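You operate a simulated robot arm through the tools that you are given. There is no shell and no other tool.

Carry out the task below with a simulated robot arm. There is one attempt and no reset: what you move stays moved.

TASK
Grind 3 turns into the white bowl and sift the sieve's powder into the black bowl.
Fine: white bowl beside the black one, sieve back in its place, funnel left on the mill.
Where things are to end (x, y in the base frame): white bowl within 50 mm of [350, 300].

The check looks at the end state, three seconds after you hand in, the way a careful person would. Anything else that was tipped, shoved, dropped, spilled or broken makes it a failure.

THE ROBOT
A 7-joint arm with a fingered hand, fixed in place. Base frame: the origin is at the foot of the arm, x ahead of it, y to its left, z up; the work surface is at about z = 850. Readings come in mm, degrees, newtons and seconds.
With the tool pointing down near the work surface it reaches from about 200 to 800 mm from the base axis. Its first joint turns from -166.0 to 166.0 degrees. Payload 4.9 kg.
The tool frame sits at the grasp point between the pads (the TCP): z along the fingers, y along the line on which they close. The tips reach 32 mm beyond it. The gripper opens to 192 mm. The gripper's body begins 89 mm behind the TCP. The gripper is a hand of 3 fingers: y runs from the thumb to the fingers, the wrist lies at [0, 0, -267] in the tool frame.
Orientation is that of the tool frame in the base frame, as [roll, pitch, yaw] about the fixed x, y, z axes, in that order (R = Rz(yaw) Ry(pitch) Rx(roll)). With the fingers straight down and closing along the base's y, the tool's x points along the base's -x, its y along +y and its z along -z.

THE INTERFACE
- The arm moves only by the tool servo_tool. Its arguments are lists of equal length, an entry for each row: "offset": the shift along the tool's x, y, z in units of 500 mm (1.0 is 500 mm), a list of three; "turn": the turn, a rotation vector about the tool's x, y, z in units of 45 degrees (1.0 is 45 degrees), a list of three. In form: {"offset": [[dx, dy, dz], ...], "turn": [[rx, ry, rz], ...]}. A call has 1 to 20 rows; each row is the pose to reach, as a shift and turn from the pose commanded when the call began, along the tool's axes at that moment. A call with a number of a shift or a turn outside -1 to 1 is refused whole. A row lasts 0.2 s, in which the tool goes at most 50 mm and 8.6 degrees; a call with a longer step from one row to the next is refused whole. Where a pose cannot be reached the arm comes as near as it can. A force on the tool above 40 N (or 10 N above the force at the start of the call, whichever is more), or a blocked arm, ends the call early, and 0.2 s more pass. In this call time passes only in rows, and 0.2 s behind the last. It gives the time, the measured TCP pose, the force on the tool (base axes), the opening and the grip force at its end, in the units of the frame above (readings bear some noise), with the torque about the TCP (base axes, N m) and any sound that the robot's microphone picked up.
- Cameras (640 x 400 px; columns grow to the right, rows downward): "scene" is fixed at [57.6, 658.3, 1498.3]; the picture's right is [-0.64, -0.77, 0.00], its down [-0.59, 0.48, -0.65] and it looks along [0.50, -0.41, -0.76] (base axes); focal length 219 px, centre (320, 200). "wrist" rides on the gripper at [80, -46, -113] in the tool frame; the picture's right is [0.50, 0.87, 0.00], its down [-0.67, 0.39, -0.63] and it looks along [-0.55, 0.32, 0.78] (tool axes); focal length 226 px, centre (320, 200). There is no depth. A picture from a camera that has moved, and an enlarged one, comes with that camera's place and axes in the base frame and with its lens. The place of the scene camera against the robot may be out by one fixed shift of up to 18 mm in any direction.
- camera(camera): a new picture of that camera. No time passes.
- curl_fingers(finger1, finger2, thumb_bend): sets how far each is bent, from 0 (flat) to 1 (curled in); at 0.3 the hand is open as for a grip, at 0.7 the pads meet at the TCP. One left out holds its place. A second passes; each finger stops where it meets its share of the squeeze, and holds until it gets a number again. It is the only way to open and close the hand. It gives what a move gives, with no picture; readings hold the bend of each and the force on the fingers (four entries, about 0 where the hand has none), thumb and palm.
- zoom(camera, box): a new picture of the part [left, top, right, bottom] of that camera's present view, enlarged. No time passes.
- finish_job(): hands the job in; it is judged then, once.

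Nothing tells you positions but the pictures and the camera data. Unless the task says otherwise, let go and move clear before handing in.

The tools are called after "Request:" as a command line: name --argument value ..., lists and objects as JSON in quotes. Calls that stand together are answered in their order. servo_tool: Moves the arm, as the interface text tells. Its arguments: {"type":"object","properties":{"offset":{"type":"array","items":{"type":"array","items":{"type":"number"}}},"turn":{"type":"array","items":{"type":"array","items":{"type":"number"}}}},"required":["offset","turn"]} The other tools are called the same way: curl_fingers (finger1, finger2, thumb_bend) moves the fingers one by one; camera (camera) takes a picture; zoom (camera, box) takes an enlarged picture of a part of a camera's view; finish_job () hands the job in.

At the start:

```text
clock: 0.0
tool_pos: [312.4, 394.4, 1272.2]
orientation: [180.0, 0.1, -180.0]
ft_force: [0.1, 0.3, 0.6]
moment: [-0.03, 0.01, -0.01]
opening: 192.0
gripper_force: 0.1
shape: jaw
bend: [0.3, 0.3, 0.3]
finger forces: [0.1, 0.1, 0.1, 0.0, 0.1, 0.0]
```

scene: 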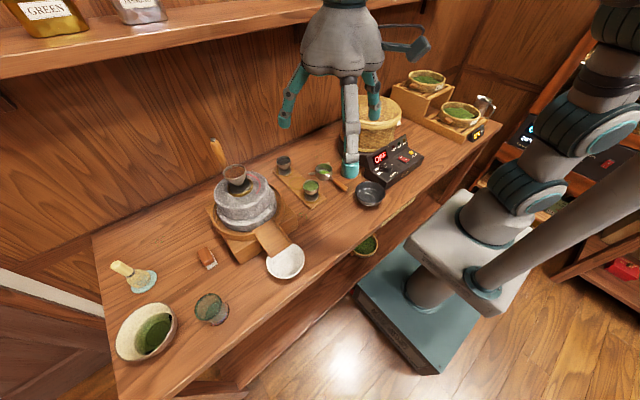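
wrist: 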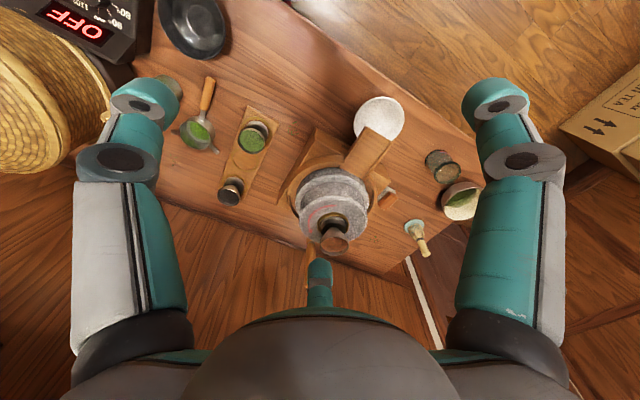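

I see a tea bench with a stone mill (funnel on top, a handle at the back), a white bowl under its chute, a sieve with green powder, and a black bowl by a scale. I'll look closer before moving anything.

Request:
zoom --camera "scene" --box '[190, 120, 350, 290]'

Request:
zoom --camera "scene" --box '[260, 120, 440, 230]'

Request:
zoom --camera "wrist" --box '[160, 60, 480, 260]'

Request:
zoom --camera "scene" --box '[90, 230, 250, 380]'

```text
2.35 times, centred on (270, 205) of scene
camera zoom: at [57.6, 658.3, 1498.3], right [-0.64, -0.77, 0.0], down [-0.59, 0.48, -0.65], along [0.5, -0.41, -0.76], focal length 516 px, centre (438, 188)
```

zoom: 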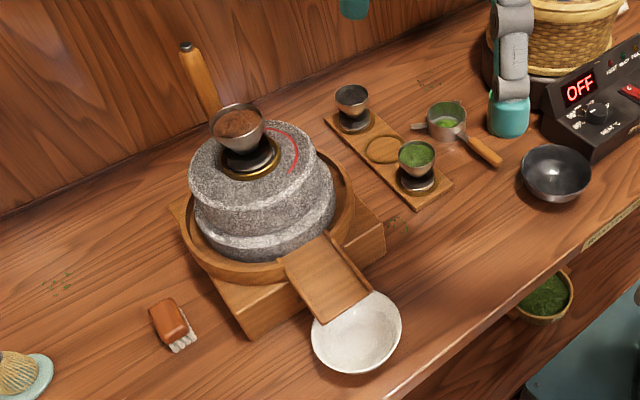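

```text
3.56 times, centred on (350, 175) of scene
camera zoom: at [57.6, 658.3, 1498.3], right [-0.64, -0.77, 0.0], down [-0.59, 0.48, -0.65], along [0.5, -0.41, -0.76], focal length 779 px, centre (213, 289)
```

zoom: 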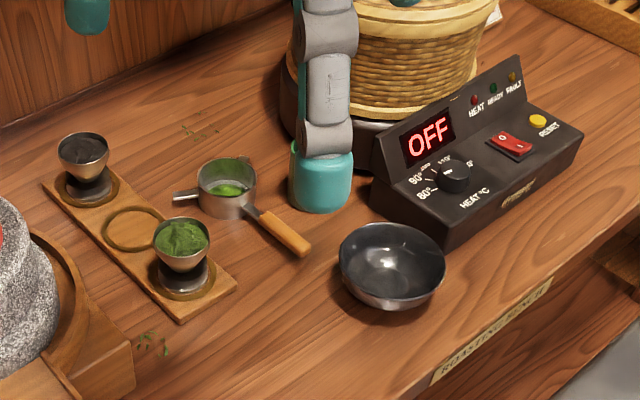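

```text
2.00 times, centred on (320, 160) of wrist
camera zoom: at [234.1, 349.4, 1386.0], right [-0.5, 0.87, 0.0], down [0.67, 0.39, 0.63], along [0.55, 0.32, -0.78], focal length 452 px, centre (320, 280)
```

zoom: 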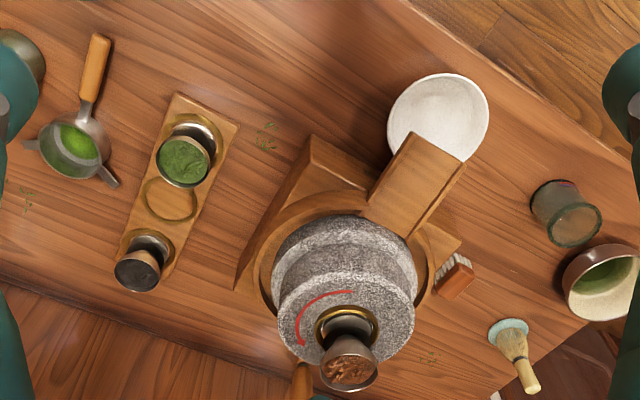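

```text
2.67 times, centred on (170, 305) of scene
camera zoom: at [57.6, 658.3, 1498.3], right [-0.64, -0.77, 0.0], down [-0.59, 0.48, -0.65], along [0.5, -0.41, -0.76], focal length 585 px, centre (720, -80)
```

zoom: 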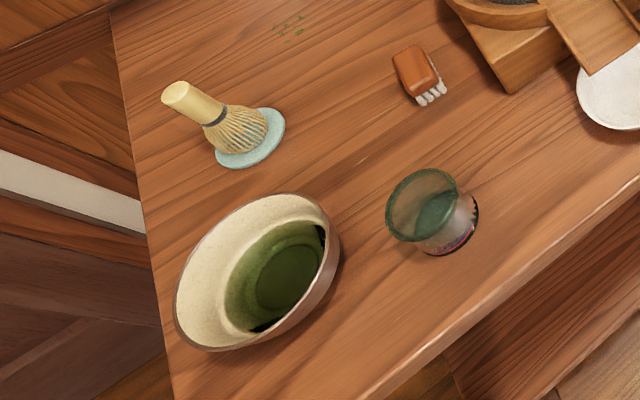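

The sieve appears to be around (562, 208) with its handle pointing toward the base. The black bowl is near (360, 159), the white bowl near (340, 559), and the mill near (540, 557). I'll zoom in on the mill's arrow, handle and funnel.

Request:
zoom --camera "scene" --box '[200, 130, 290, 210]'

Request:
zoom --camera "wrist" --box '[280, 160, 400, 270]'

Request:
zoom --camera "wrist" --box '[160, 60, 280, 160]'

Request:
zoom --camera "scene" --box '[300, 150, 370, 200]'

Request:
zoom --camera "scene" --box '[350, 60, 530, 180]'

```text
5.00 times, centred on (245, 170) of scene
camera zoom: at [57.6, 658.3, 1498.3], right [-0.64, -0.77, 0.0], down [-0.59, 0.48, -0.65], along [0.5, -0.41, -0.76], focal length 1096 px, centre (695, 350)
```

zoom: 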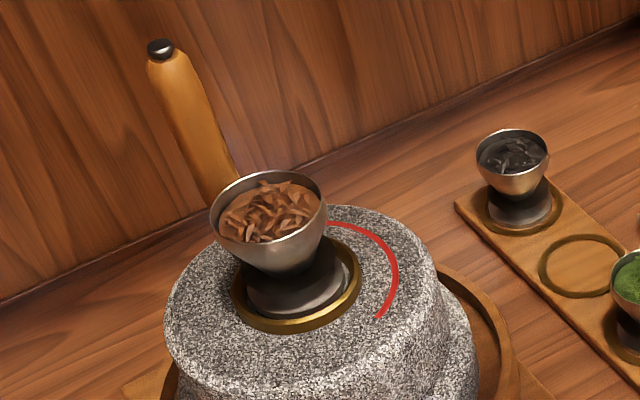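

```text
3.64 times, centred on (340, 215) of wrist
camera zoom: at [234.1, 349.4, 1386.0], right [-0.5, 0.87, 0.0], down [0.67, 0.39, 0.63], along [0.55, 0.32, -0.78], focal length 822 px, centre (247, 146)
```

zoom: 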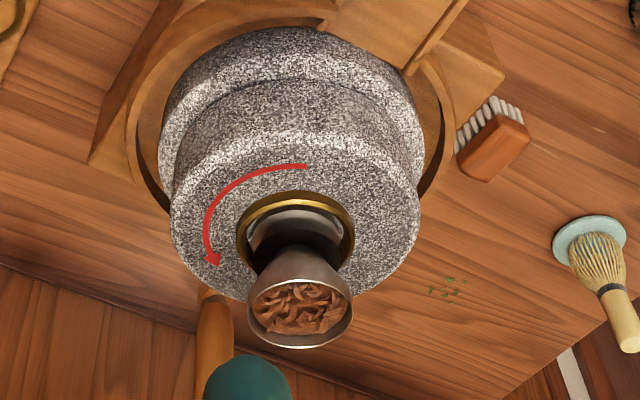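

```text
4.00 times, centred on (220, 110) of wrist
camera zoom: at [234.1, 349.4, 1386.0], right [-0.5, 0.87, 0.0], down [0.67, 0.39, 0.63], along [0.55, 0.32, -0.78], focal length 904 px, centre (720, 560)
```

zoom: 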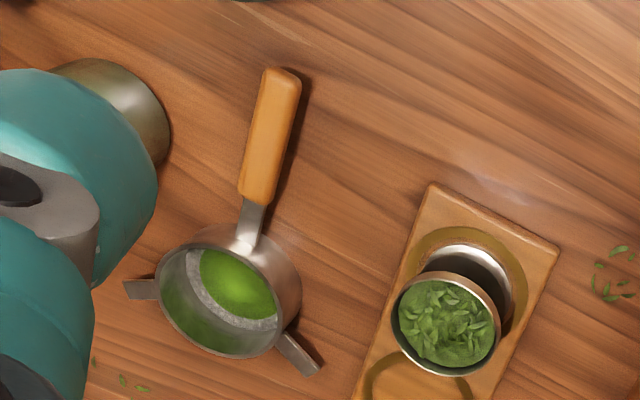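

```text
8.00 times, centred on (335, 175) of scene
camera zoom: at [57.6, 658.3, 1498.3], right [-0.64, -0.77, 0.0], down [-0.59, 0.48, -0.65], along [0.5, -0.41, -0.76], focal length 1754 px, centre (200, 400)
```

zoom: 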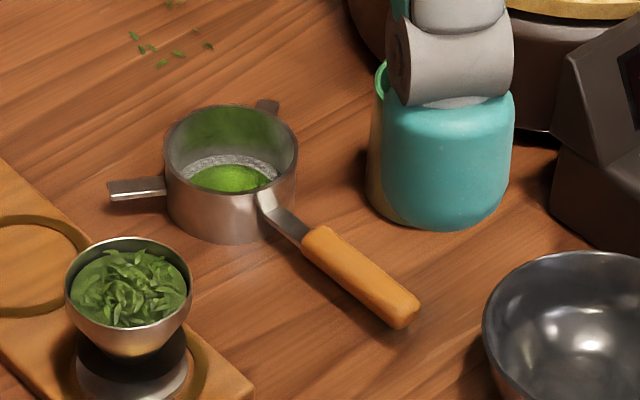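

```text
3.33 times, centred on (440, 120) of scene
camera zoom: at [57.6, 658.3, 1498.3], right [-0.64, -0.77, 0.0], down [-0.59, 0.48, -0.65], along [0.5, -0.41, -0.76], focal length 731 px, centre (-80, 467)
```

zoom: 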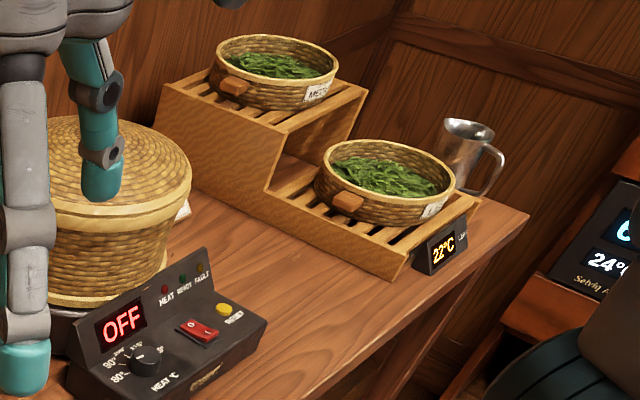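

The arrow runs counter-clockwise seen from above, and the crank is a vertical handle near (643, 558). I'll learn the finger geometry in free space before approaching anything.

Request:
curl_fingers --finger1 0.7

Request:
camera --camera "wrist"

Request:
camera --camera "scene"

```text
clock: 1.0
tool_pos: [312.9, 394.7, 1273.1]
orientation: [-180.0, 0.0, 180.0]
ft_force: [0.0, -0.7, -0.3]
moment: [-0.02, 0.01, -0.01]
opening: 96.1
gripper_force: 0.0
shape: fingers
bend: [0.7, 0.3, 0.3]
finger forces: [0.0, 0.0, 0.0, 0.0, 0.0, 0.0]
```

```text
taken
camera wrist: at [234.1, 349.4, 1386.0], right [-0.5, 0.87, 0.0], down [0.67, 0.39, 0.63], along [0.55, 0.32, -0.78], focal length 226 px, centre (320, 200)
```

wrist: 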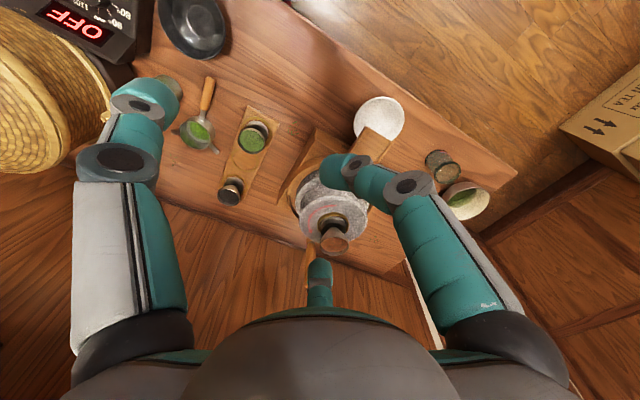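

```text
taken
```

scene: 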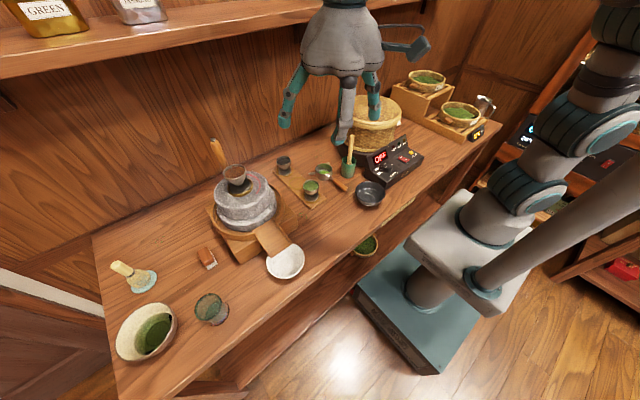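

Finger1 is the one on the tool +x side. Behind it there's a small cup with something standing in it, so I'll look at that and the area around the sieve and black bowl.

Request:
zoom --camera "scene" --box '[300, 120, 400, 220]'

Request:
curl_fingers --finger1 0.7 --finger2 0.7 --thumb_bend 0.7

Request:
camera --camera "wrist"

Request:
zoom --camera "scene" --box '[260, 0, 440, 180]'

```text
4.00 times, centred on (350, 170) of scene
camera zoom: at [57.6, 658.3, 1498.3], right [-0.64, -0.77, 0.0], down [-0.59, 0.48, -0.65], along [0.5, -0.41, -0.76], focal length 877 px, centre (200, 320)
```

zoom: 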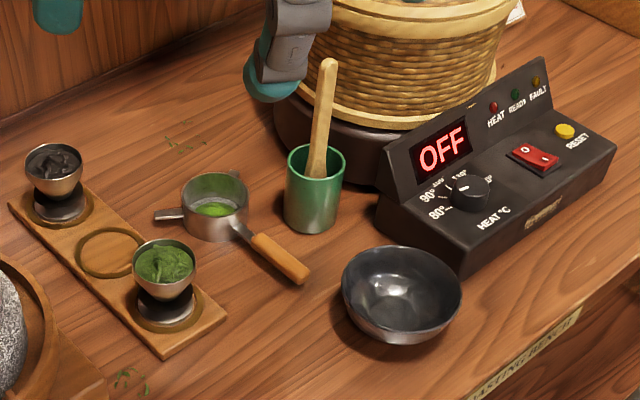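

```text
clock: 2.0
tool_pos: [312.3, 395.4, 1274.3]
orientation: [180.0, 0.0, 180.0]
ft_force: [-0.6, 0.6, 0.4]
moment: [0.0, -0.01, -0.04]
opening: 3.2
gripper_force: 0.0
shape: fingers
bend: [0.7, 0.69, 0.7]
finger forces: [0.0, 0.1, 0.0, 0.1, 0.0, 0.1]
```

```text
taken
camera wrist: at [234.1, 349.4, 1386.0], right [-0.5, 0.87, 0.0], down [0.67, 0.39, 0.63], along [0.55, 0.32, -0.78], focal length 226 px, centre (320, 200)
```

wrist: 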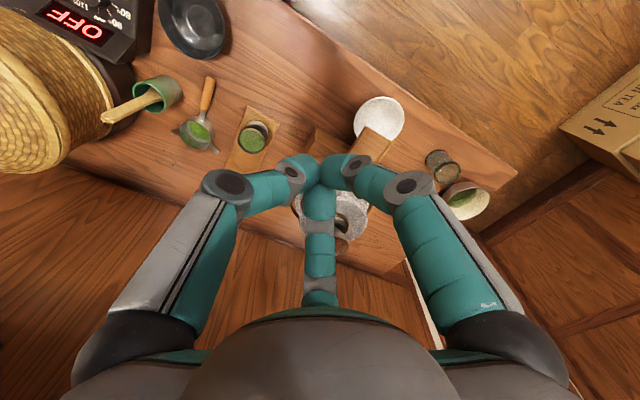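

```text
2.22 times, centred on (350, 90) of scene
camera zoom: at [57.6, 658.3, 1498.3], right [-0.64, -0.77, 0.0], down [-0.59, 0.48, -0.65], along [0.5, -0.41, -0.76], focal length 487 px, centre (253, 444)
```

zoom: 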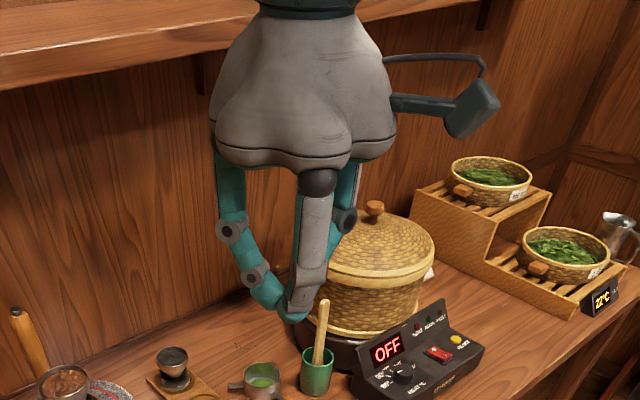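

The closed hand forms a small cluster at the TCP. Next I'll go up over the mill at a safe height to test the reach on its far side and look down at the mill.

Request:
servo_tool --offset '[[-0.06, 0.047, 0], [-0.12, 0.095, 0], [-0.18, 0.142, 0], [-0.24, 0.19, 0], [-0.3, 0.237, 0], [-0.36, 0.284, 0], [-0.42, 0.332, 0], [-0.48, 0.379, 0], [-0.54, 0.427, 0], [-0.6, 0.474, 0]]' --turn '[[0, 0, 0], [0, 0, 0], [0, 0, 0], [0, 0, 0], [0, 0, 0], [0, 0, 0], [0, 0, 0], [0, 0, 0], [0, 0, 0], [0, 0, 0]]'

Request:
camera --camera "wrist"

Request:
camera --camera "scene"

```text
clock: 4.2
tool_pos: [498.3, 507.9, 1189.4]
orientation: [-179.8, -0.2, 180.0]
ft_force: [0.6, 1.8, -0.7]
moment: [-0.04, 0.05, -0.02]
opening: 3.2
gripper_force: 0.1
shape: fingers
bend: [0.7, 0.69, 0.7]
finger forces: [0.1, 0.0, 0.1, 0.1, 0.1, 0.0]
out of reach, approached as far as the arm can: row 5, 6, 7, 8, 9, 10
```

```text
taken
camera wrist: at [420.7, 463.3, 1302.4], right [-0.5, 0.87, 0.0], down [0.67, 0.39, 0.63], along [0.54, 0.31, -0.78], focal length 226 px, centre (320, 200)
```

wrist: 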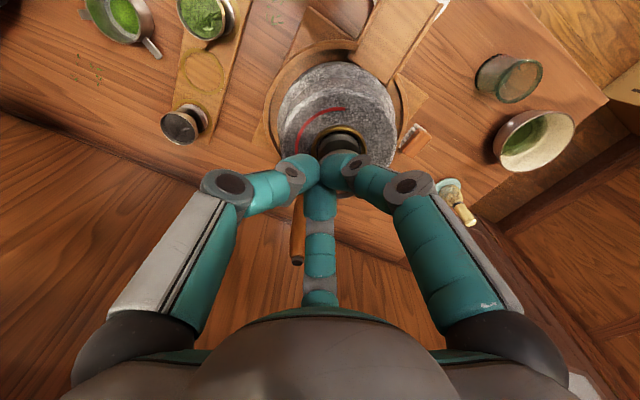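

```text
taken
```

scene: 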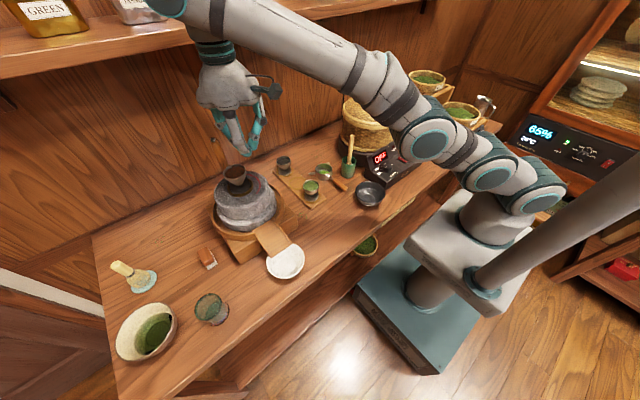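

Pointing straight down, the arm only reaches about 710 mm out at this height, so the crank will need a tilted tool. I'll back off and tilt to get a side view of the mill, and take the mill's heights from that.

Request:
servo_tool --offset '[[0.08, -0.06, 0], [0.16, -0.12, 0], [0.24, -0.18, 0], [0.32, -0.24, 0]]' --turn '[[0, 0, 0], [0, 0, 0], [0, 0, 0], [0, 0, 0]]'

```text
clock: 4.8
tool_pos: [464.3, 504.4, 1079.8]
orientation: [-173.2, -4.4, 179.7]
ft_force: [-6.2, -5.3, 9.4]
moment: [0.3, -0.37, -0.09]
opening: 10.0
gripper_force: 5.7
shape: fingers
bend: [0.69, 0.71, 0.68]
finger forces: [0.1, 10.8, 0.1, 0.1, 0.0, 0.0]
stopped in row 3: the force on the tool passed its limit at 56 N (the readings are from after the stop); the commanded pose is now the measured one
```

The arm dipped and touched something, so I need to check at once before moving again.

Request:
camera --camera "scene"

Request:
camera --camera "wrist"

Request:
zoom --camera "scene" --box '[190, 90, 310, 240]'

```text
taken
```

scene: 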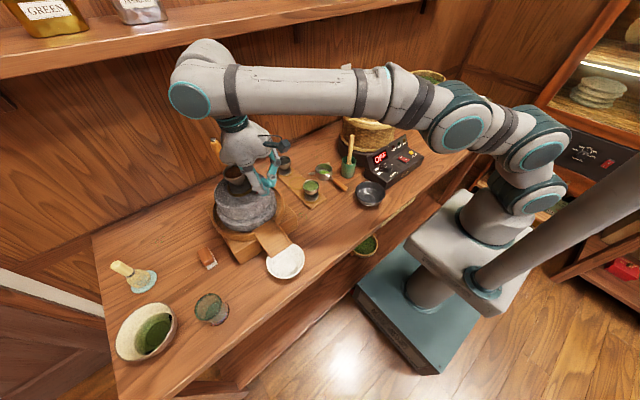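

```text
taken
camera wrist: at [394.8, 473.2, 1203.6], right [-0.5, 0.86, -0.06], down [0.72, 0.46, 0.53], along [0.48, 0.22, -0.85], focal length 226 px, centre (320, 200)
```

wrist: 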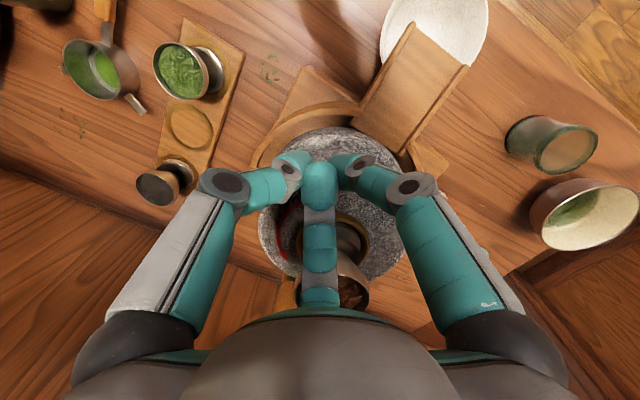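

```text
2.67 times, centred on (250, 165) of scene
camera zoom: at [57.6, 658.3, 1498.3], right [-0.64, -0.77, 0.0], down [-0.59, 0.48, -0.65], along [0.5, -0.41, -0.76], focal length 585 px, centre (507, 293)
```

zoom: 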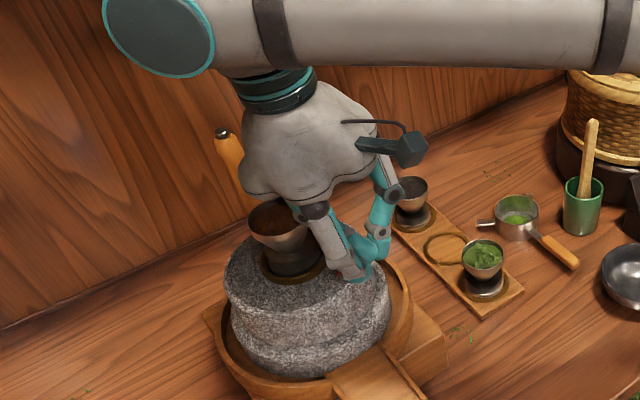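

The funnel still looks seated. Finger2 is resting against its near side, so I'll retreat gently up and back toward the base.

Request:
servo_tool --offset '[[0.008, -0.008, -0.02], [0.022, -0.022, -0.04], [0.05, -0.05, -0.07], [0.09, -0.09, -0.1], [0.14, -0.14, -0.13], [0.19, -0.19, -0.16], [0.24, -0.24, -0.18]]' --turn '[[0, 0, 0], [0, 0, 0], [0, 0, 0], [0, 0, 0], [0, 0, 0], [0, 0, 0], [0, 0, 0]]'

Request:
camera --camera "scene"

Request:
zoom --camera "scene" --box '[200, 130, 290, 210]'

Request:
camera --camera "wrist"

```text
clock: 6.4
tool_pos: [351.4, 394.7, 1189.6]
orientation: [-172.8, -4.8, 179.7]
ft_force: [0.0, 0.2, -1.9]
moment: [-0.03, 0.02, 0.03]
opening: 4.3
gripper_force: 0.1
shape: fingers
bend: [0.69, 0.7, 0.7]
finger forces: [0.0, 0.1, 0.0, 0.0, 0.0, 0.0]
```

```text
taken
```

scene: 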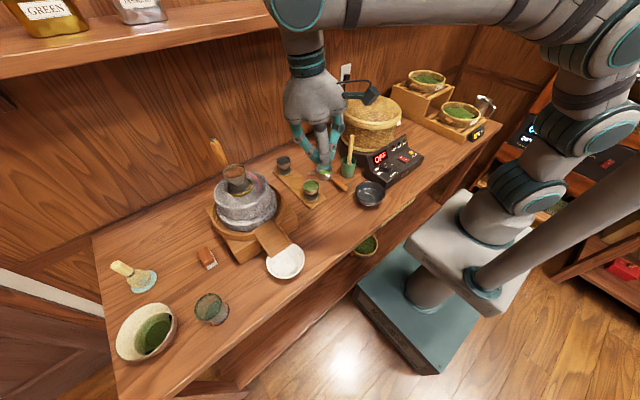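

```text
5.00 times, centred on (245, 170) of scene
camera zoom: at [57.6, 658.3, 1498.3], right [-0.64, -0.77, 0.0], down [-0.59, 0.48, -0.65], along [0.5, -0.41, -0.76], focal length 1096 px, centre (695, 350)
```

zoom: 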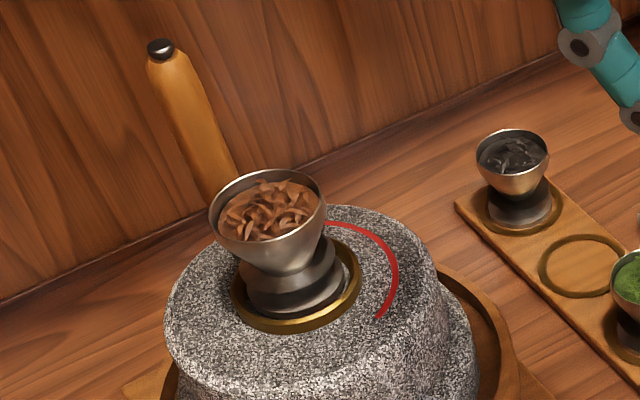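

```text
taken
camera wrist: at [283.0, 364.5, 1313.3], right [-0.5, 0.86, -0.07], down [0.72, 0.46, 0.52], along [0.48, 0.21, -0.85], focal length 226 px, centre (320, 200)
```

wrist: 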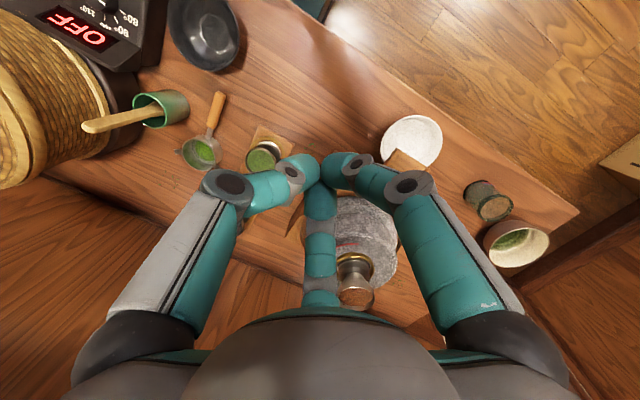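

The funnel is unmoved and still seated. From now on I'll stay well inside the reach. I'll straighten the tool and set the fingers for cranking, with finger2 straight and the other two curled, then look.

Request:
servo_tool --offset '[[0, 0, 0], [0, 0, -0.04]]' --turn '[[-0.1507, -0.0978, 0], [-0.1507, -0.0978, 0]]'

Request:
curl_fingers --finger1 1.0 --finger2 0.3 --thumb_bend 1.0

Request:
camera --camera "wrist"

Request:
zoom --camera "scene" --box '[240, 50, 420, 210]'

```text
clock: 7.0
tool_pos: [354.6, 398.9, 1209.0]
orientation: [-179.7, -0.3, 179.9]
ft_force: [-0.1, 1.1, 0.0]
moment: [0.0, 0.02, 0.01]
opening: 4.2
gripper_force: 0.0
shape: fingers
bend: [0.69, 0.7, 0.7]
finger forces: [0.0, 0.0, 0.0, 0.0, 0.0, 0.0]
```

```text
clock: 8.0
tool_pos: [353.4, 397.6, 1209.2]
orientation: [-179.7, -0.4, 179.9]
ft_force: [-0.6, -0.7, -0.2]
moment: [-0.02, 0.0, -0.01]
opening: 35.5
gripper_force: 0.0
shape: fingers
bend: [0.92, 0.3, 1.0]
finger forces: [0.1, 0.0, 0.1, 0.0, 0.1, 0.1]
```

```text
taken
camera wrist: at [275.7, 353.9, 1323.5], right [-0.5, 0.87, 0.0], down [0.67, 0.39, 0.63], along [0.54, 0.31, -0.78], focal length 226 px, centre (320, 200)
```

wrist: 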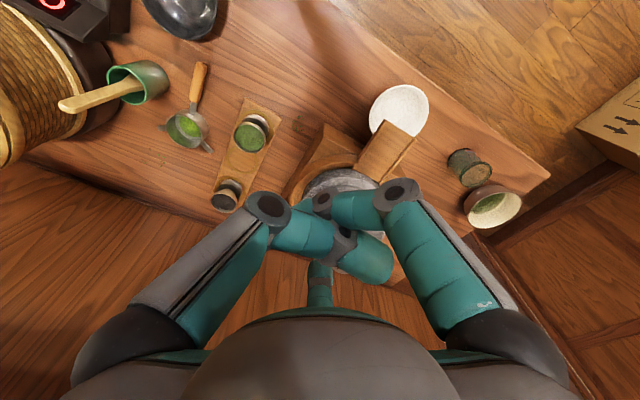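

```text
2.50 times, centred on (330, 130) of scene
camera zoom: at [57.6, 658.3, 1498.3], right [-0.64, -0.77, 0.0], down [-0.59, 0.48, -0.65], along [0.5, -0.41, -0.76], focal length 548 px, centre (295, 375)
```

zoom: 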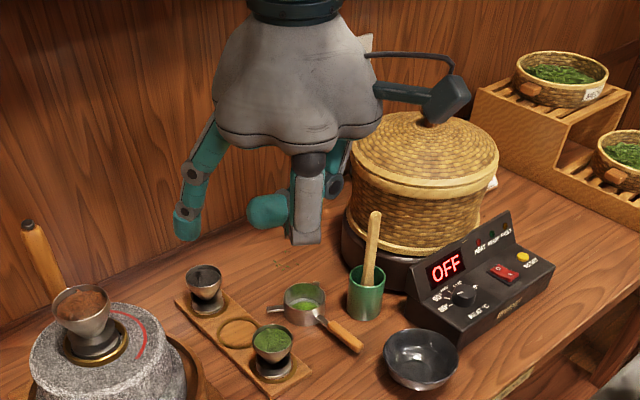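

The single straight finger2 makes a clean crank pusher. I'll tilt the hand outward by 40° here to get a low side view of the mill and measure the funnel and handle heights.

Request:
servo_tool --offset '[[0, 0, 0], [0, 0, 0], [0, 0, 0], [0, 0, 0], [0, 0, 0]]' --turn '[[-0.128, -0.124, 0], [-0.256, -0.247, 0], [-0.383, -0.371, 0], [-0.511, -0.494, 0], [-0.639, -0.618, 0]]'

Request:
camera --camera "wrist"

Request:
zoom --camera "wrist" --box '[230, 30, 410, 200]'

```text
clock: 9.2
tool_pos: [354.0, 399.7, 1210.9]
orientation: [149.1, 26.1, 172.5]
ft_force: [0.7, -0.3, -0.4]
moment: [0.01, 0.02, 0.02]
opening: 35.9
gripper_force: 0.0
shape: fingers
bend: [0.92, 0.3, 1.0]
finger forces: [0.0, 0.1, 0.1, 0.1, 0.1, 0.1]
```

```text
taken
camera wrist: at [239.1, 316.8, 1240.6], right [-0.54, 0.82, 0.18], down [0.27, -0.03, 0.96], along [0.79, 0.57, -0.21], focal length 226 px, centre (320, 200)
```

wrist: 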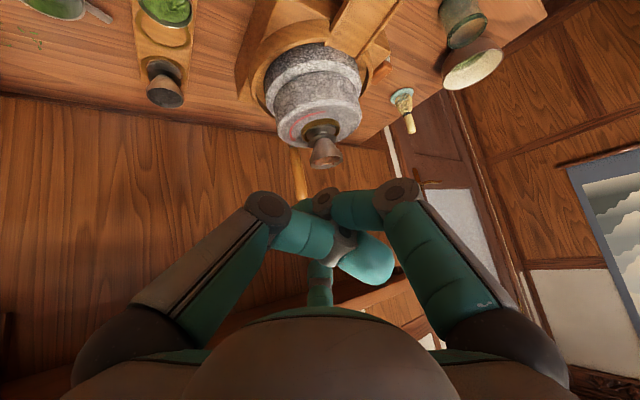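

```text
2.35 times, centred on (320, 115) of wrist
camera zoom: at [239.1, 316.8, 1240.6], right [-0.54, 0.82, 0.18], down [0.27, -0.03, 0.96], along [0.79, 0.57, -0.21], focal length 532 px, centre (320, 400)
```

zoom: 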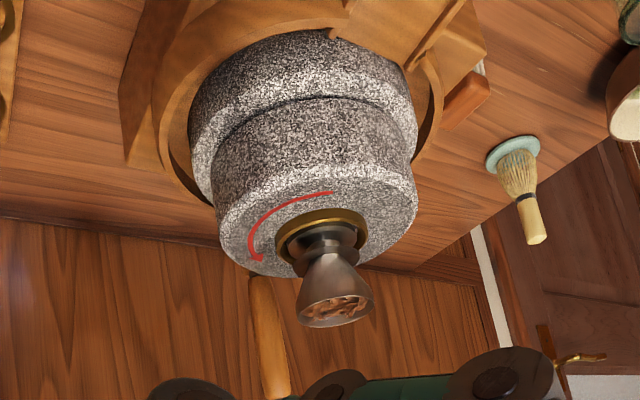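

This view gives stone top z≈1022, funnel rim z≈1085, handle top z≈1127 and crank radius ≈107 mm. The curled fingers hang too low to clear the funnel, so I'll test how the two idle fingers look when laid flat.

Request:
curl_fingers --finger1 0.0 --thumb_bend 0.0

Request:
camera --camera "wrist"

Request:
zoom --camera "scene" --box '[220, 30, 440, 210]'

```text
clock: 10.2
tool_pos: [353.1, 398.6, 1209.9]
orientation: [149.3, 26.3, 172.6]
ft_force: [0.0, -0.1, -0.3]
moment: [-0.02, 0.0, 0.01]
opening: 230.2
gripper_force: 0.0
shape: fingers
bend: [0.01, 0.3, 0.0]
finger forces: [0.0, 0.0, 0.0, 0.1, 0.1, 0.0]
```

```text
taken
camera wrist: at [239.2, 316.7, 1240.7], right [-0.54, 0.82, 0.18], down [0.27, -0.02, 0.96], along [0.79, 0.57, -0.21], focal length 226 px, centre (320, 200)
```

wrist: 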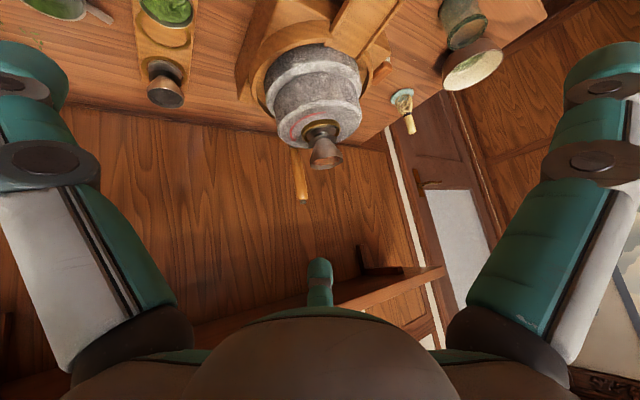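

```text
2.22 times, centred on (330, 120) of scene
camera zoom: at [57.6, 658.3, 1498.3], right [-0.64, -0.77, 0.0], down [-0.59, 0.48, -0.65], along [0.5, -0.41, -0.76], focal length 487 px, centre (298, 378)
```

zoom: 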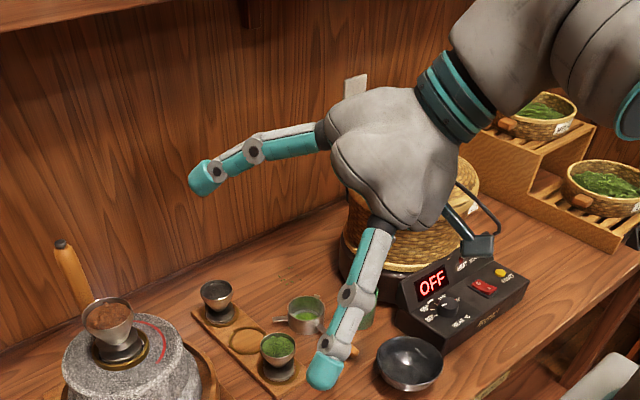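

With all fingers extended, the funnel can pass inside the open cage beneath the palm, and finger2 stays the pusher. I'll reduce the tilt to about 18° and check the pose.

Request:
servo_tool --offset '[[0, 0, 0], [0, 0, 0], [0, 0, 0], [0, 0, 0]]' --turn '[[0.0879, 0.085, 0], [0.1757, 0.1699, 0], [0.2636, 0.2549, 0], [0.3515, 0.3398, 0]]'

```text
clock: 11.2
tool_pos: [353.4, 399.5, 1210.5]
orientation: [167.1, 12.1, 178.6]
ft_force: [-0.5, -0.2, 0.5]
moment: [0.0, 0.03, 0.0]
opening: 230.6
gripper_force: 0.1
shape: fingers
bend: [0.0, 0.3, 0.0]
finger forces: [0.0, 0.1, 0.1, 0.0, 0.1, 0.0]
```

Orientation is as planned. Now I'll move high to place finger2 behind the handle, on its clockwise side, still above the handle top.

Request:
servo_tool --offset '[[-0.0595, 0.0152, 0.027], [-0.119, 0.0304, 0.0539], [-0.1785, 0.0456, 0.0809], [-0.2379, 0.0607, 0.1079], [-0.2974, 0.0759, 0.1348], [-0.3569, 0.0911, 0.1618]]' --turn '[[0, 0, 0], [0, 0, 0], [0, 0, 0], [0, 0, 0], [0, 0, 0], [0, 0, 0]]'

Request:
camera --camera "wrist"

Request:
zoom --camera "scene" --box '[160, 80, 320, 240]'

```text
clock: 12.6
tool_pos: [543.9, 455.8, 1181.2]
orientation: [167.1, 12.2, 178.6]
ft_force: [-0.7, 0.3, 0.5]
moment: [-0.04, 0.05, 0.03]
opening: 230.3
gripper_force: 0.0
shape: fingers
bend: [0.0, 0.3, 0.0]
finger forces: [0.1, 0.1, 0.1, 0.1, 0.1, 0.0]
```

```text
taken
camera wrist: at [445.2, 389.3, 1261.7], right [-0.51, 0.86, 0.08], down [0.51, 0.22, 0.83], along [0.69, 0.46, -0.56], focal length 226 px, centre (320, 200)
```

wrist: 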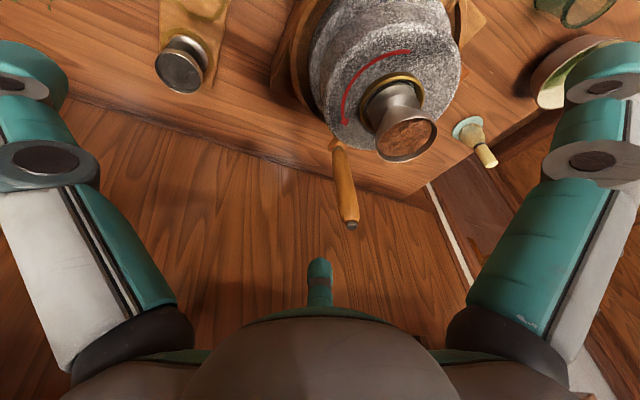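

```text
2.50 times, centred on (240, 160) of scene
camera zoom: at [57.6, 658.3, 1498.3], right [-0.64, -0.77, 0.0], down [-0.59, 0.48, -0.65], along [0.5, -0.41, -0.76], focal length 548 px, centre (520, 300)
```

zoom: 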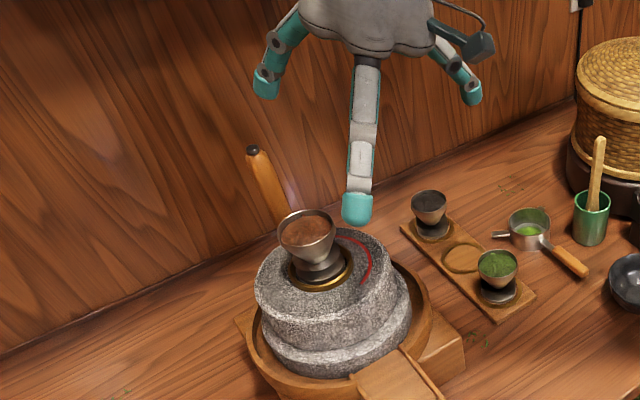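

The hand is in place above. Before descending I want a tighter fix on the mill axis and handle, so I'll zoom in from here.

Request:
zoom --camera "wrist" --box '[290, 0, 490, 240]'

Request:
zoom --camera "scene" --box '[205, 130, 285, 230]'

```text
1.67 times, centred on (390, 120) of wrist
camera zoom: at [445.2, 389.3, 1261.7], right [-0.51, 0.86, 0.08], down [0.51, 0.22, 0.83], along [0.69, 0.46, -0.56], focal length 377 px, centre (203, 333)
```

zoom: 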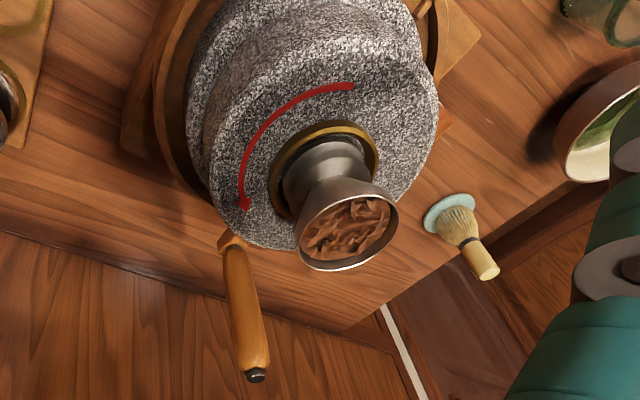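

```text
4.00 times, centred on (245, 180) of scene
camera zoom: at [57.6, 658.3, 1498.3], right [-0.64, -0.77, 0.0], down [-0.59, 0.48, -0.65], along [0.5, -0.41, -0.76], focal length 877 px, centre (620, 280)
```

zoom: 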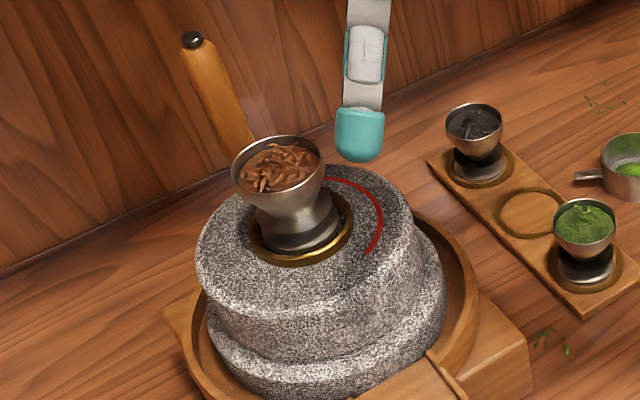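

Triangulating the three wrist views puts the mill axis near (521, 549), the handle near (622, 548) with its top at about 1137, and the funnel rim at about 1094. I'll descend finger2 behind the handle so its tip is around z 1100.

Request:
servo_tool --offset '[[0.0423, -0.0243, -0.0152], [0.0508, -0.0331, 0.0224], [0.0593, -0.0419, 0.06], [0.0677, -0.0506, 0.0975], [0.0762, -0.0594, 0.1351]]' --turn '[[0, 0, 0], [0, 0, 0], [0, 0, 0], [0, 0, 0], [0, 0, 0]]'

Request:
camera --camera "wrist"

Request:
zoom --camera "scene" --box '[180, 100, 300, 240]'

```text
clock: 13.8
tool_pos: [522.2, 442.4, 1101.0]
orientation: [167.0, 12.1, 178.6]
ft_force: [0.2, -0.2, 0.0]
moment: [0.0, 0.02, 0.02]
opening: 230.7
gripper_force: 0.1
shape: fingers
bend: [0.0, 0.3, 0.0]
finger forces: [0.0, 0.0, 0.0, 0.0, 0.0, 0.1]
```

```text
taken
camera wrist: at [422.2, 376.7, 1182.2], right [-0.51, 0.86, 0.08], down [0.51, 0.22, 0.83], along [0.69, 0.46, -0.55], focal length 226 px, centre (320, 200)
```

wrist: 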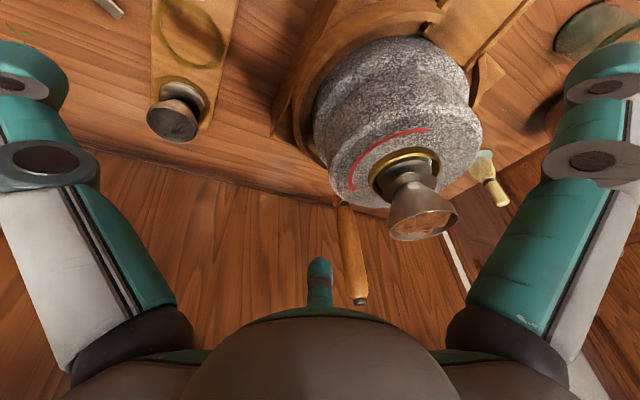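

```text
2.86 times, centred on (240, 170) of scene
camera zoom: at [57.6, 658.3, 1498.3], right [-0.64, -0.77, 0.0], down [-0.59, 0.48, -0.65], along [0.5, -0.41, -0.76], focal length 626 px, centre (549, 286)
```

zoom: 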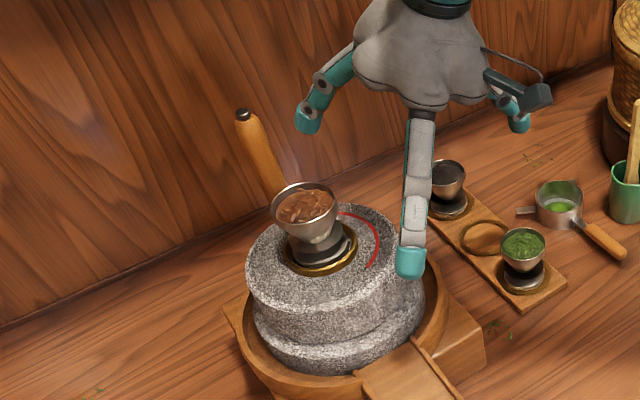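

Finger2 is down beside the handle, clear of the stone and funnel. I'll start with a slow partial push along the crank circle, counter-clockwise, and check the contact.

Request:
servo_tool --offset '[[-0.0068, 0.0121, 0.0043], [-0.0127, 0.0246, 0.0086], [-0.0177, 0.0376, 0.0128], [-0.0217, 0.051, 0.0168], [-0.0248, 0.0646, 0.0207], [-0.0269, 0.0785, 0.0244], [-0.028, 0.0925, 0.0279], [-0.0282, 0.1067, 0.0313], [-0.0273, 0.1208, 0.0344], [-0.0255, 0.1349, 0.0373]]' --turn '[[0, 0, 0], [0, 0, 0], [0, 0, 0], [0, 0, 0], [0, 0, 0], [0, 0, 0], [0, 0, 0], [0, 0, 0], [0, 0, 0], [0, 0, 0]]'

Request:
camera --camera "wrist"

Request:
zoom --camera "scene" --box '[180, 100, 300, 240]'

```text
clock: 16.0
tool_pos: [537.4, 514.1, 1100.4]
orientation: [167.2, 12.1, 178.6]
ft_force: [2.3, -1.7, 0.0]
moment: [-0.02, 0.11, -0.28]
opening: 230.6
gripper_force: 1.5
shape: fingers
bend: [0.0, 0.3, 0.0]
finger forces: [0.0, 2.5, 0.0, 0.0, 0.0, 0.0]
```

```text
taken
camera wrist: at [437.1, 446.4, 1181.7], right [-0.51, 0.86, 0.08], down [0.51, 0.23, 0.83], along [0.69, 0.46, -0.56], focal length 226 px, centre (320, 200)
```

wrist: 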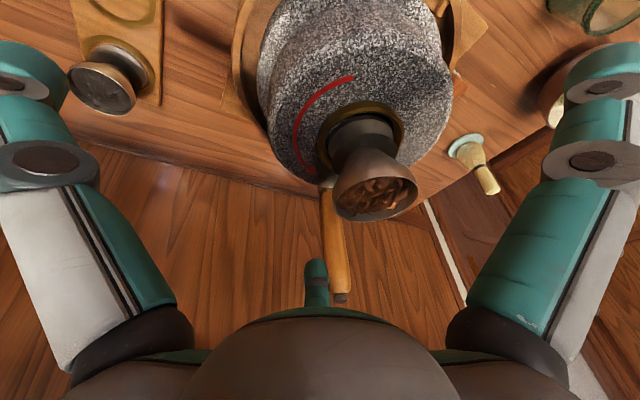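

```text
2.86 times, centred on (240, 170) of scene
camera zoom: at [57.6, 658.3, 1498.3], right [-0.64, -0.77, 0.0], down [-0.59, 0.48, -0.65], along [0.5, -0.41, -0.76], focal length 626 px, centre (549, 286)
```

zoom: 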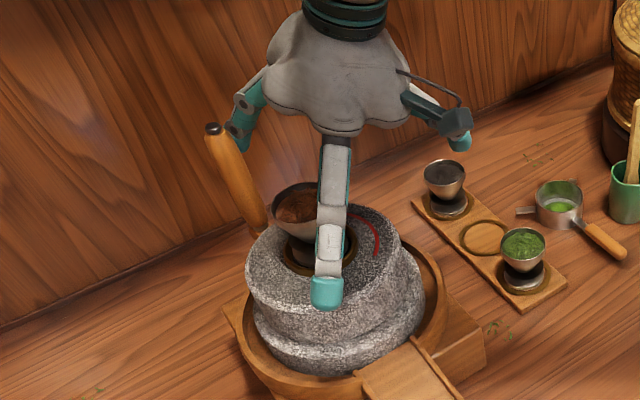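

The handle follows with only about 2.5 N of contact force. I'll carry on around the circle at a moderate speed.

Request:
servo_tool --offset '[[0.0029, 0.0288, 0.0061], [0.0134, 0.0561, 0.0101], [0.0276, 0.0819, 0.0129], [0.0452, 0.1057, 0.0145], [0.0658, 0.1269, 0.0148], [0.0889, 0.1452, 0.0138], [0.1143, 0.1603, 0.0116], [0.1414, 0.1718, 0.0082], [0.1696, 0.1794, 0.0036], [0.1984, 0.1832, -0.002], [0.2272, 0.1829, -0.0086], [0.2555, 0.1786, -0.016], [0.2828, 0.1703, -0.0241], [0.3084, 0.1584, -0.0326], [0.3319, 0.1428, -0.0416], [0.3529, 0.1241, -0.0507], [0.3709, 0.1025, -0.0598], [0.3856, 0.0784, -0.0688], [0.3967, 0.0524, -0.0774], [0.4039, 0.0249, -0.0854]]' --turn '[[0, 0, 0], [0, 0, 0], [0, 0, 0], [0, 0, 0], [0, 0, 0], [0, 0, 0], [0, 0, 0], [0, 0, 0], [0, 0, 0], [0, 0, 0], [0, 0, 0], [0, 0, 0], [0, 0, 0], [0, 0, 0], [0, 0, 0], [0, 0, 0], [0, 0, 0], [0, 0, 0], [0, 0, 0], [0, 0, 0]]'

Request:
camera --camera "wrist"

Request:
zoom --camera "scene" --box '[180, 100, 300, 280]'

```text
clock: 20.2
tool_pos: [329.4, 519.1, 1101.0]
orientation: [167.2, 12.1, 178.6]
ft_force: [-1.3, 2.8, 1.8]
moment: [0.05, -0.23, 0.32]
opening: 230.5
gripper_force: 1.3
shape: fingers
bend: [0.0, 0.29, 0.0]
finger forces: [0.0, 3.2, 0.1, 0.1, 0.1, 0.0]
```

```text
taken
camera wrist: at [230.5, 453.4, 1182.6], right [-0.51, 0.86, 0.08], down [0.51, 0.23, 0.83], along [0.69, 0.46, -0.56], focal length 226 px, centre (320, 200)
```

wrist: 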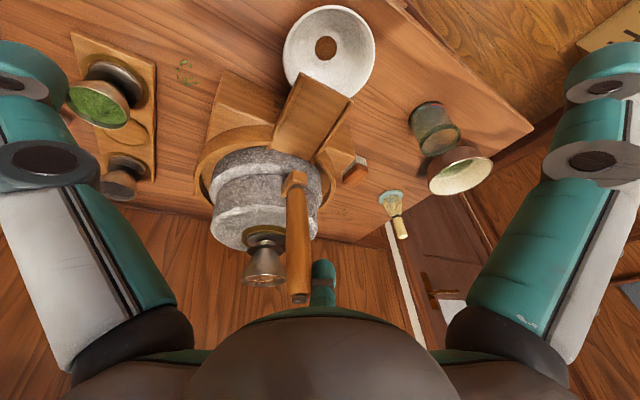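

```text
2.22 times, centred on (240, 190) of scene
camera zoom: at [57.6, 658.3, 1498.3], right [-0.64, -0.77, 0.0], down [-0.59, 0.48, -0.65], along [0.5, -0.41, -0.76], focal length 487 px, centre (498, 222)
```

zoom: 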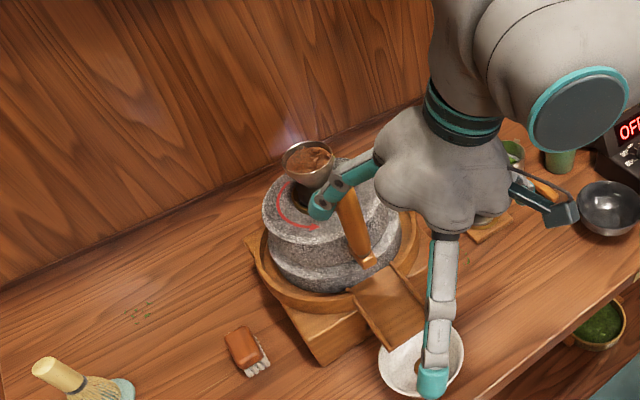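

The crank turns cleanly, and brown powder is already landing in the white bowl. I'll continue the first turn.

Request:
servo_tool --offset '[[0.0033, -0.0284, -0.0074], [0.0026, -0.0573, -0.014], [-0.0022, -0.0859, -0.0196], [-0.0108, -0.1138, -0.0242], [-0.0232, -0.1405, -0.0276], [-0.0391, -0.1653, -0.0298], [-0.0582, -0.1879, -0.0307], [-0.0802, -0.2077, -0.0304], [-0.1045, -0.2244, -0.0288], [-0.1308, -0.2377, -0.026], [-0.1585, -0.2473, -0.022], [-0.1871, -0.253, -0.0169], [-0.2159, -0.2547, -0.0108], [-0.2446, -0.2524, -0.0037], [-0.2724, -0.2462, 0.004], [-0.2989, -0.236, 0.0124], [-0.3236, -0.2222, 0.0212], [-0.3459, -0.2051, 0.0302], [-0.3654, -0.1848, 0.0393], [-0.3818, -0.1619, 0.0484]]' --turn '[[0, 0, 0], [0, 0, 0], [0, 0, 0], [0, 0, 0], [0, 0, 0], [0, 0, 0], [0, 0, 0], [0, 0, 0], [0, 0, 0], [0, 0, 0], [0, 0, 0], [0, 0, 0], [0, 0, 0], [0, 0, 0], [0, 0, 0], [0, 0, 0], [0, 0, 0], [0, 0, 0], [0, 0, 0], [0, 0, 0]]'

Request:
zoom --camera "scene" --box '[180, 100, 300, 280]'

Request:
camera --camera "wrist"

```text
clock: 24.4
tool_pos: [524.1, 442.1, 1101.4]
orientation: [167.3, 12.1, 178.5]
ft_force: [0.5, -1.9, -0.9]
moment: [-0.02, 0.06, -0.27]
opening: 230.5
gripper_force: 1.1
shape: fingers
bend: [0.0, 0.31, 0.0]
finger forces: [0.0, 2.8, 0.0, 0.0, 0.0, 0.0]
```

```text
2.22 times, centred on (240, 190) of scene
camera zoom: at [57.6, 658.3, 1498.3], right [-0.64, -0.77, 0.0], down [-0.59, 0.48, -0.65], along [0.5, -0.41, -0.76], focal length 487 px, centre (498, 222)
```

zoom: 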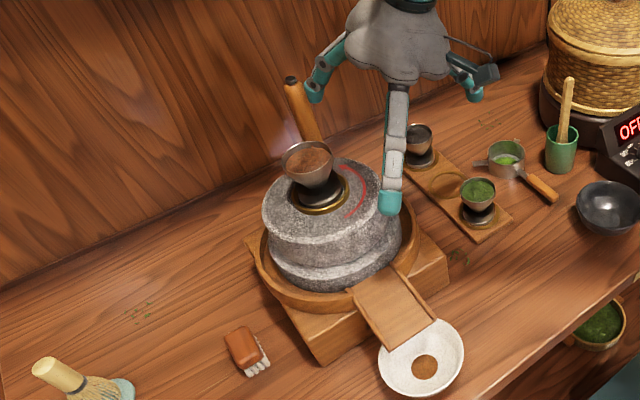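

```text
taken
camera wrist: at [424.6, 376.0, 1182.5], right [-0.51, 0.86, 0.08], down [0.52, 0.23, 0.83], along [0.69, 0.46, -0.56], focal length 226 px, centre (320, 200)
```

wrist: 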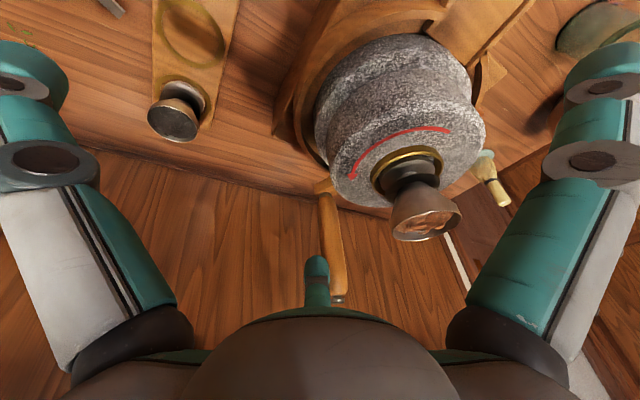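

The first turn is nearly done, with the handle about 18° short of its start and powder gathering in the bowl. I'll continue into the second turn.

Request:
servo_tool --offset '[[-0.0156, 0.0317, 0.0109], [-0.0253, 0.0659, 0.0211], [-0.0288, 0.1015, 0.0302], [-0.026, 0.1375, 0.038], [-0.017, 0.1728, 0.0442], [-0.002, 0.2063, 0.0487], [0.0184, 0.237, 0.0512], [0.0436, 0.264, 0.0518], [0.073, 0.2864, 0.0504], [0.1055, 0.3035, 0.0471], [0.1403, 0.3149, 0.0419], [0.1762, 0.3202, 0.035], [0.2122, 0.3193, 0.0267], [0.2472, 0.312, 0.0171], [0.28, 0.2988, 0.0066], [0.3098, 0.2799, -0.0046], [0.3356, 0.256, -0.016], [0.3566, 0.2278, -0.0273], [0.3721, 0.1961, -0.0382], [0.3818, 0.1619, -0.0484]]' --turn '[[0, 0, 0], [0, 0, 0], [0, 0, 0], [0, 0, 0], [0, 0, 0], [0, 0, 0], [0, 0, 0], [0, 0, 0], [0, 0, 0], [0, 0, 0], [0, 0, 0], [0, 0, 0], [0, 0, 0], [0, 0, 0], [0, 0, 0], [0, 0, 0], [0, 0, 0], [0, 0, 0], [0, 0, 0], [0, 0, 0]]'

Request:
zoom --camera "scene" --box '[180, 100, 300, 280]'

```text
clock: 28.6
tool_pos: [329.9, 519.8, 1102.3]
orientation: [167.2, 12.1, 178.6]
ft_force: [-3.0, 2.9, 1.9]
moment: [-0.03, -0.24, 0.31]
opening: 230.4
gripper_force: 2.1
shape: fingers
bend: [0.0, 0.29, 0.0]
finger forces: [0.0, 3.4, 0.0, 0.0, 0.1, 0.1]
```

```text
2.22 times, centred on (240, 190) of scene
camera zoom: at [57.6, 658.3, 1498.3], right [-0.64, -0.77, 0.0], down [-0.59, 0.48, -0.65], along [0.5, -0.41, -0.76], focal length 487 px, centre (498, 222)
```

zoom: 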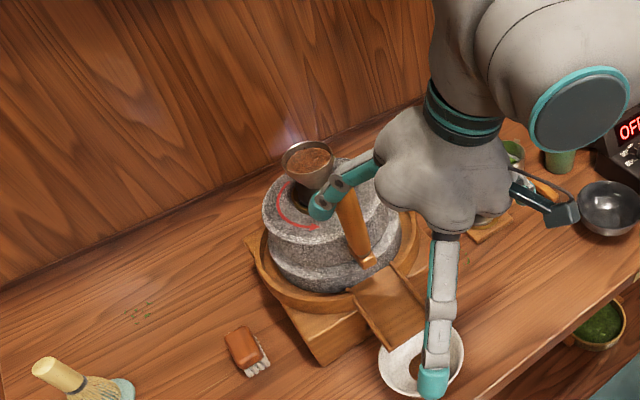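

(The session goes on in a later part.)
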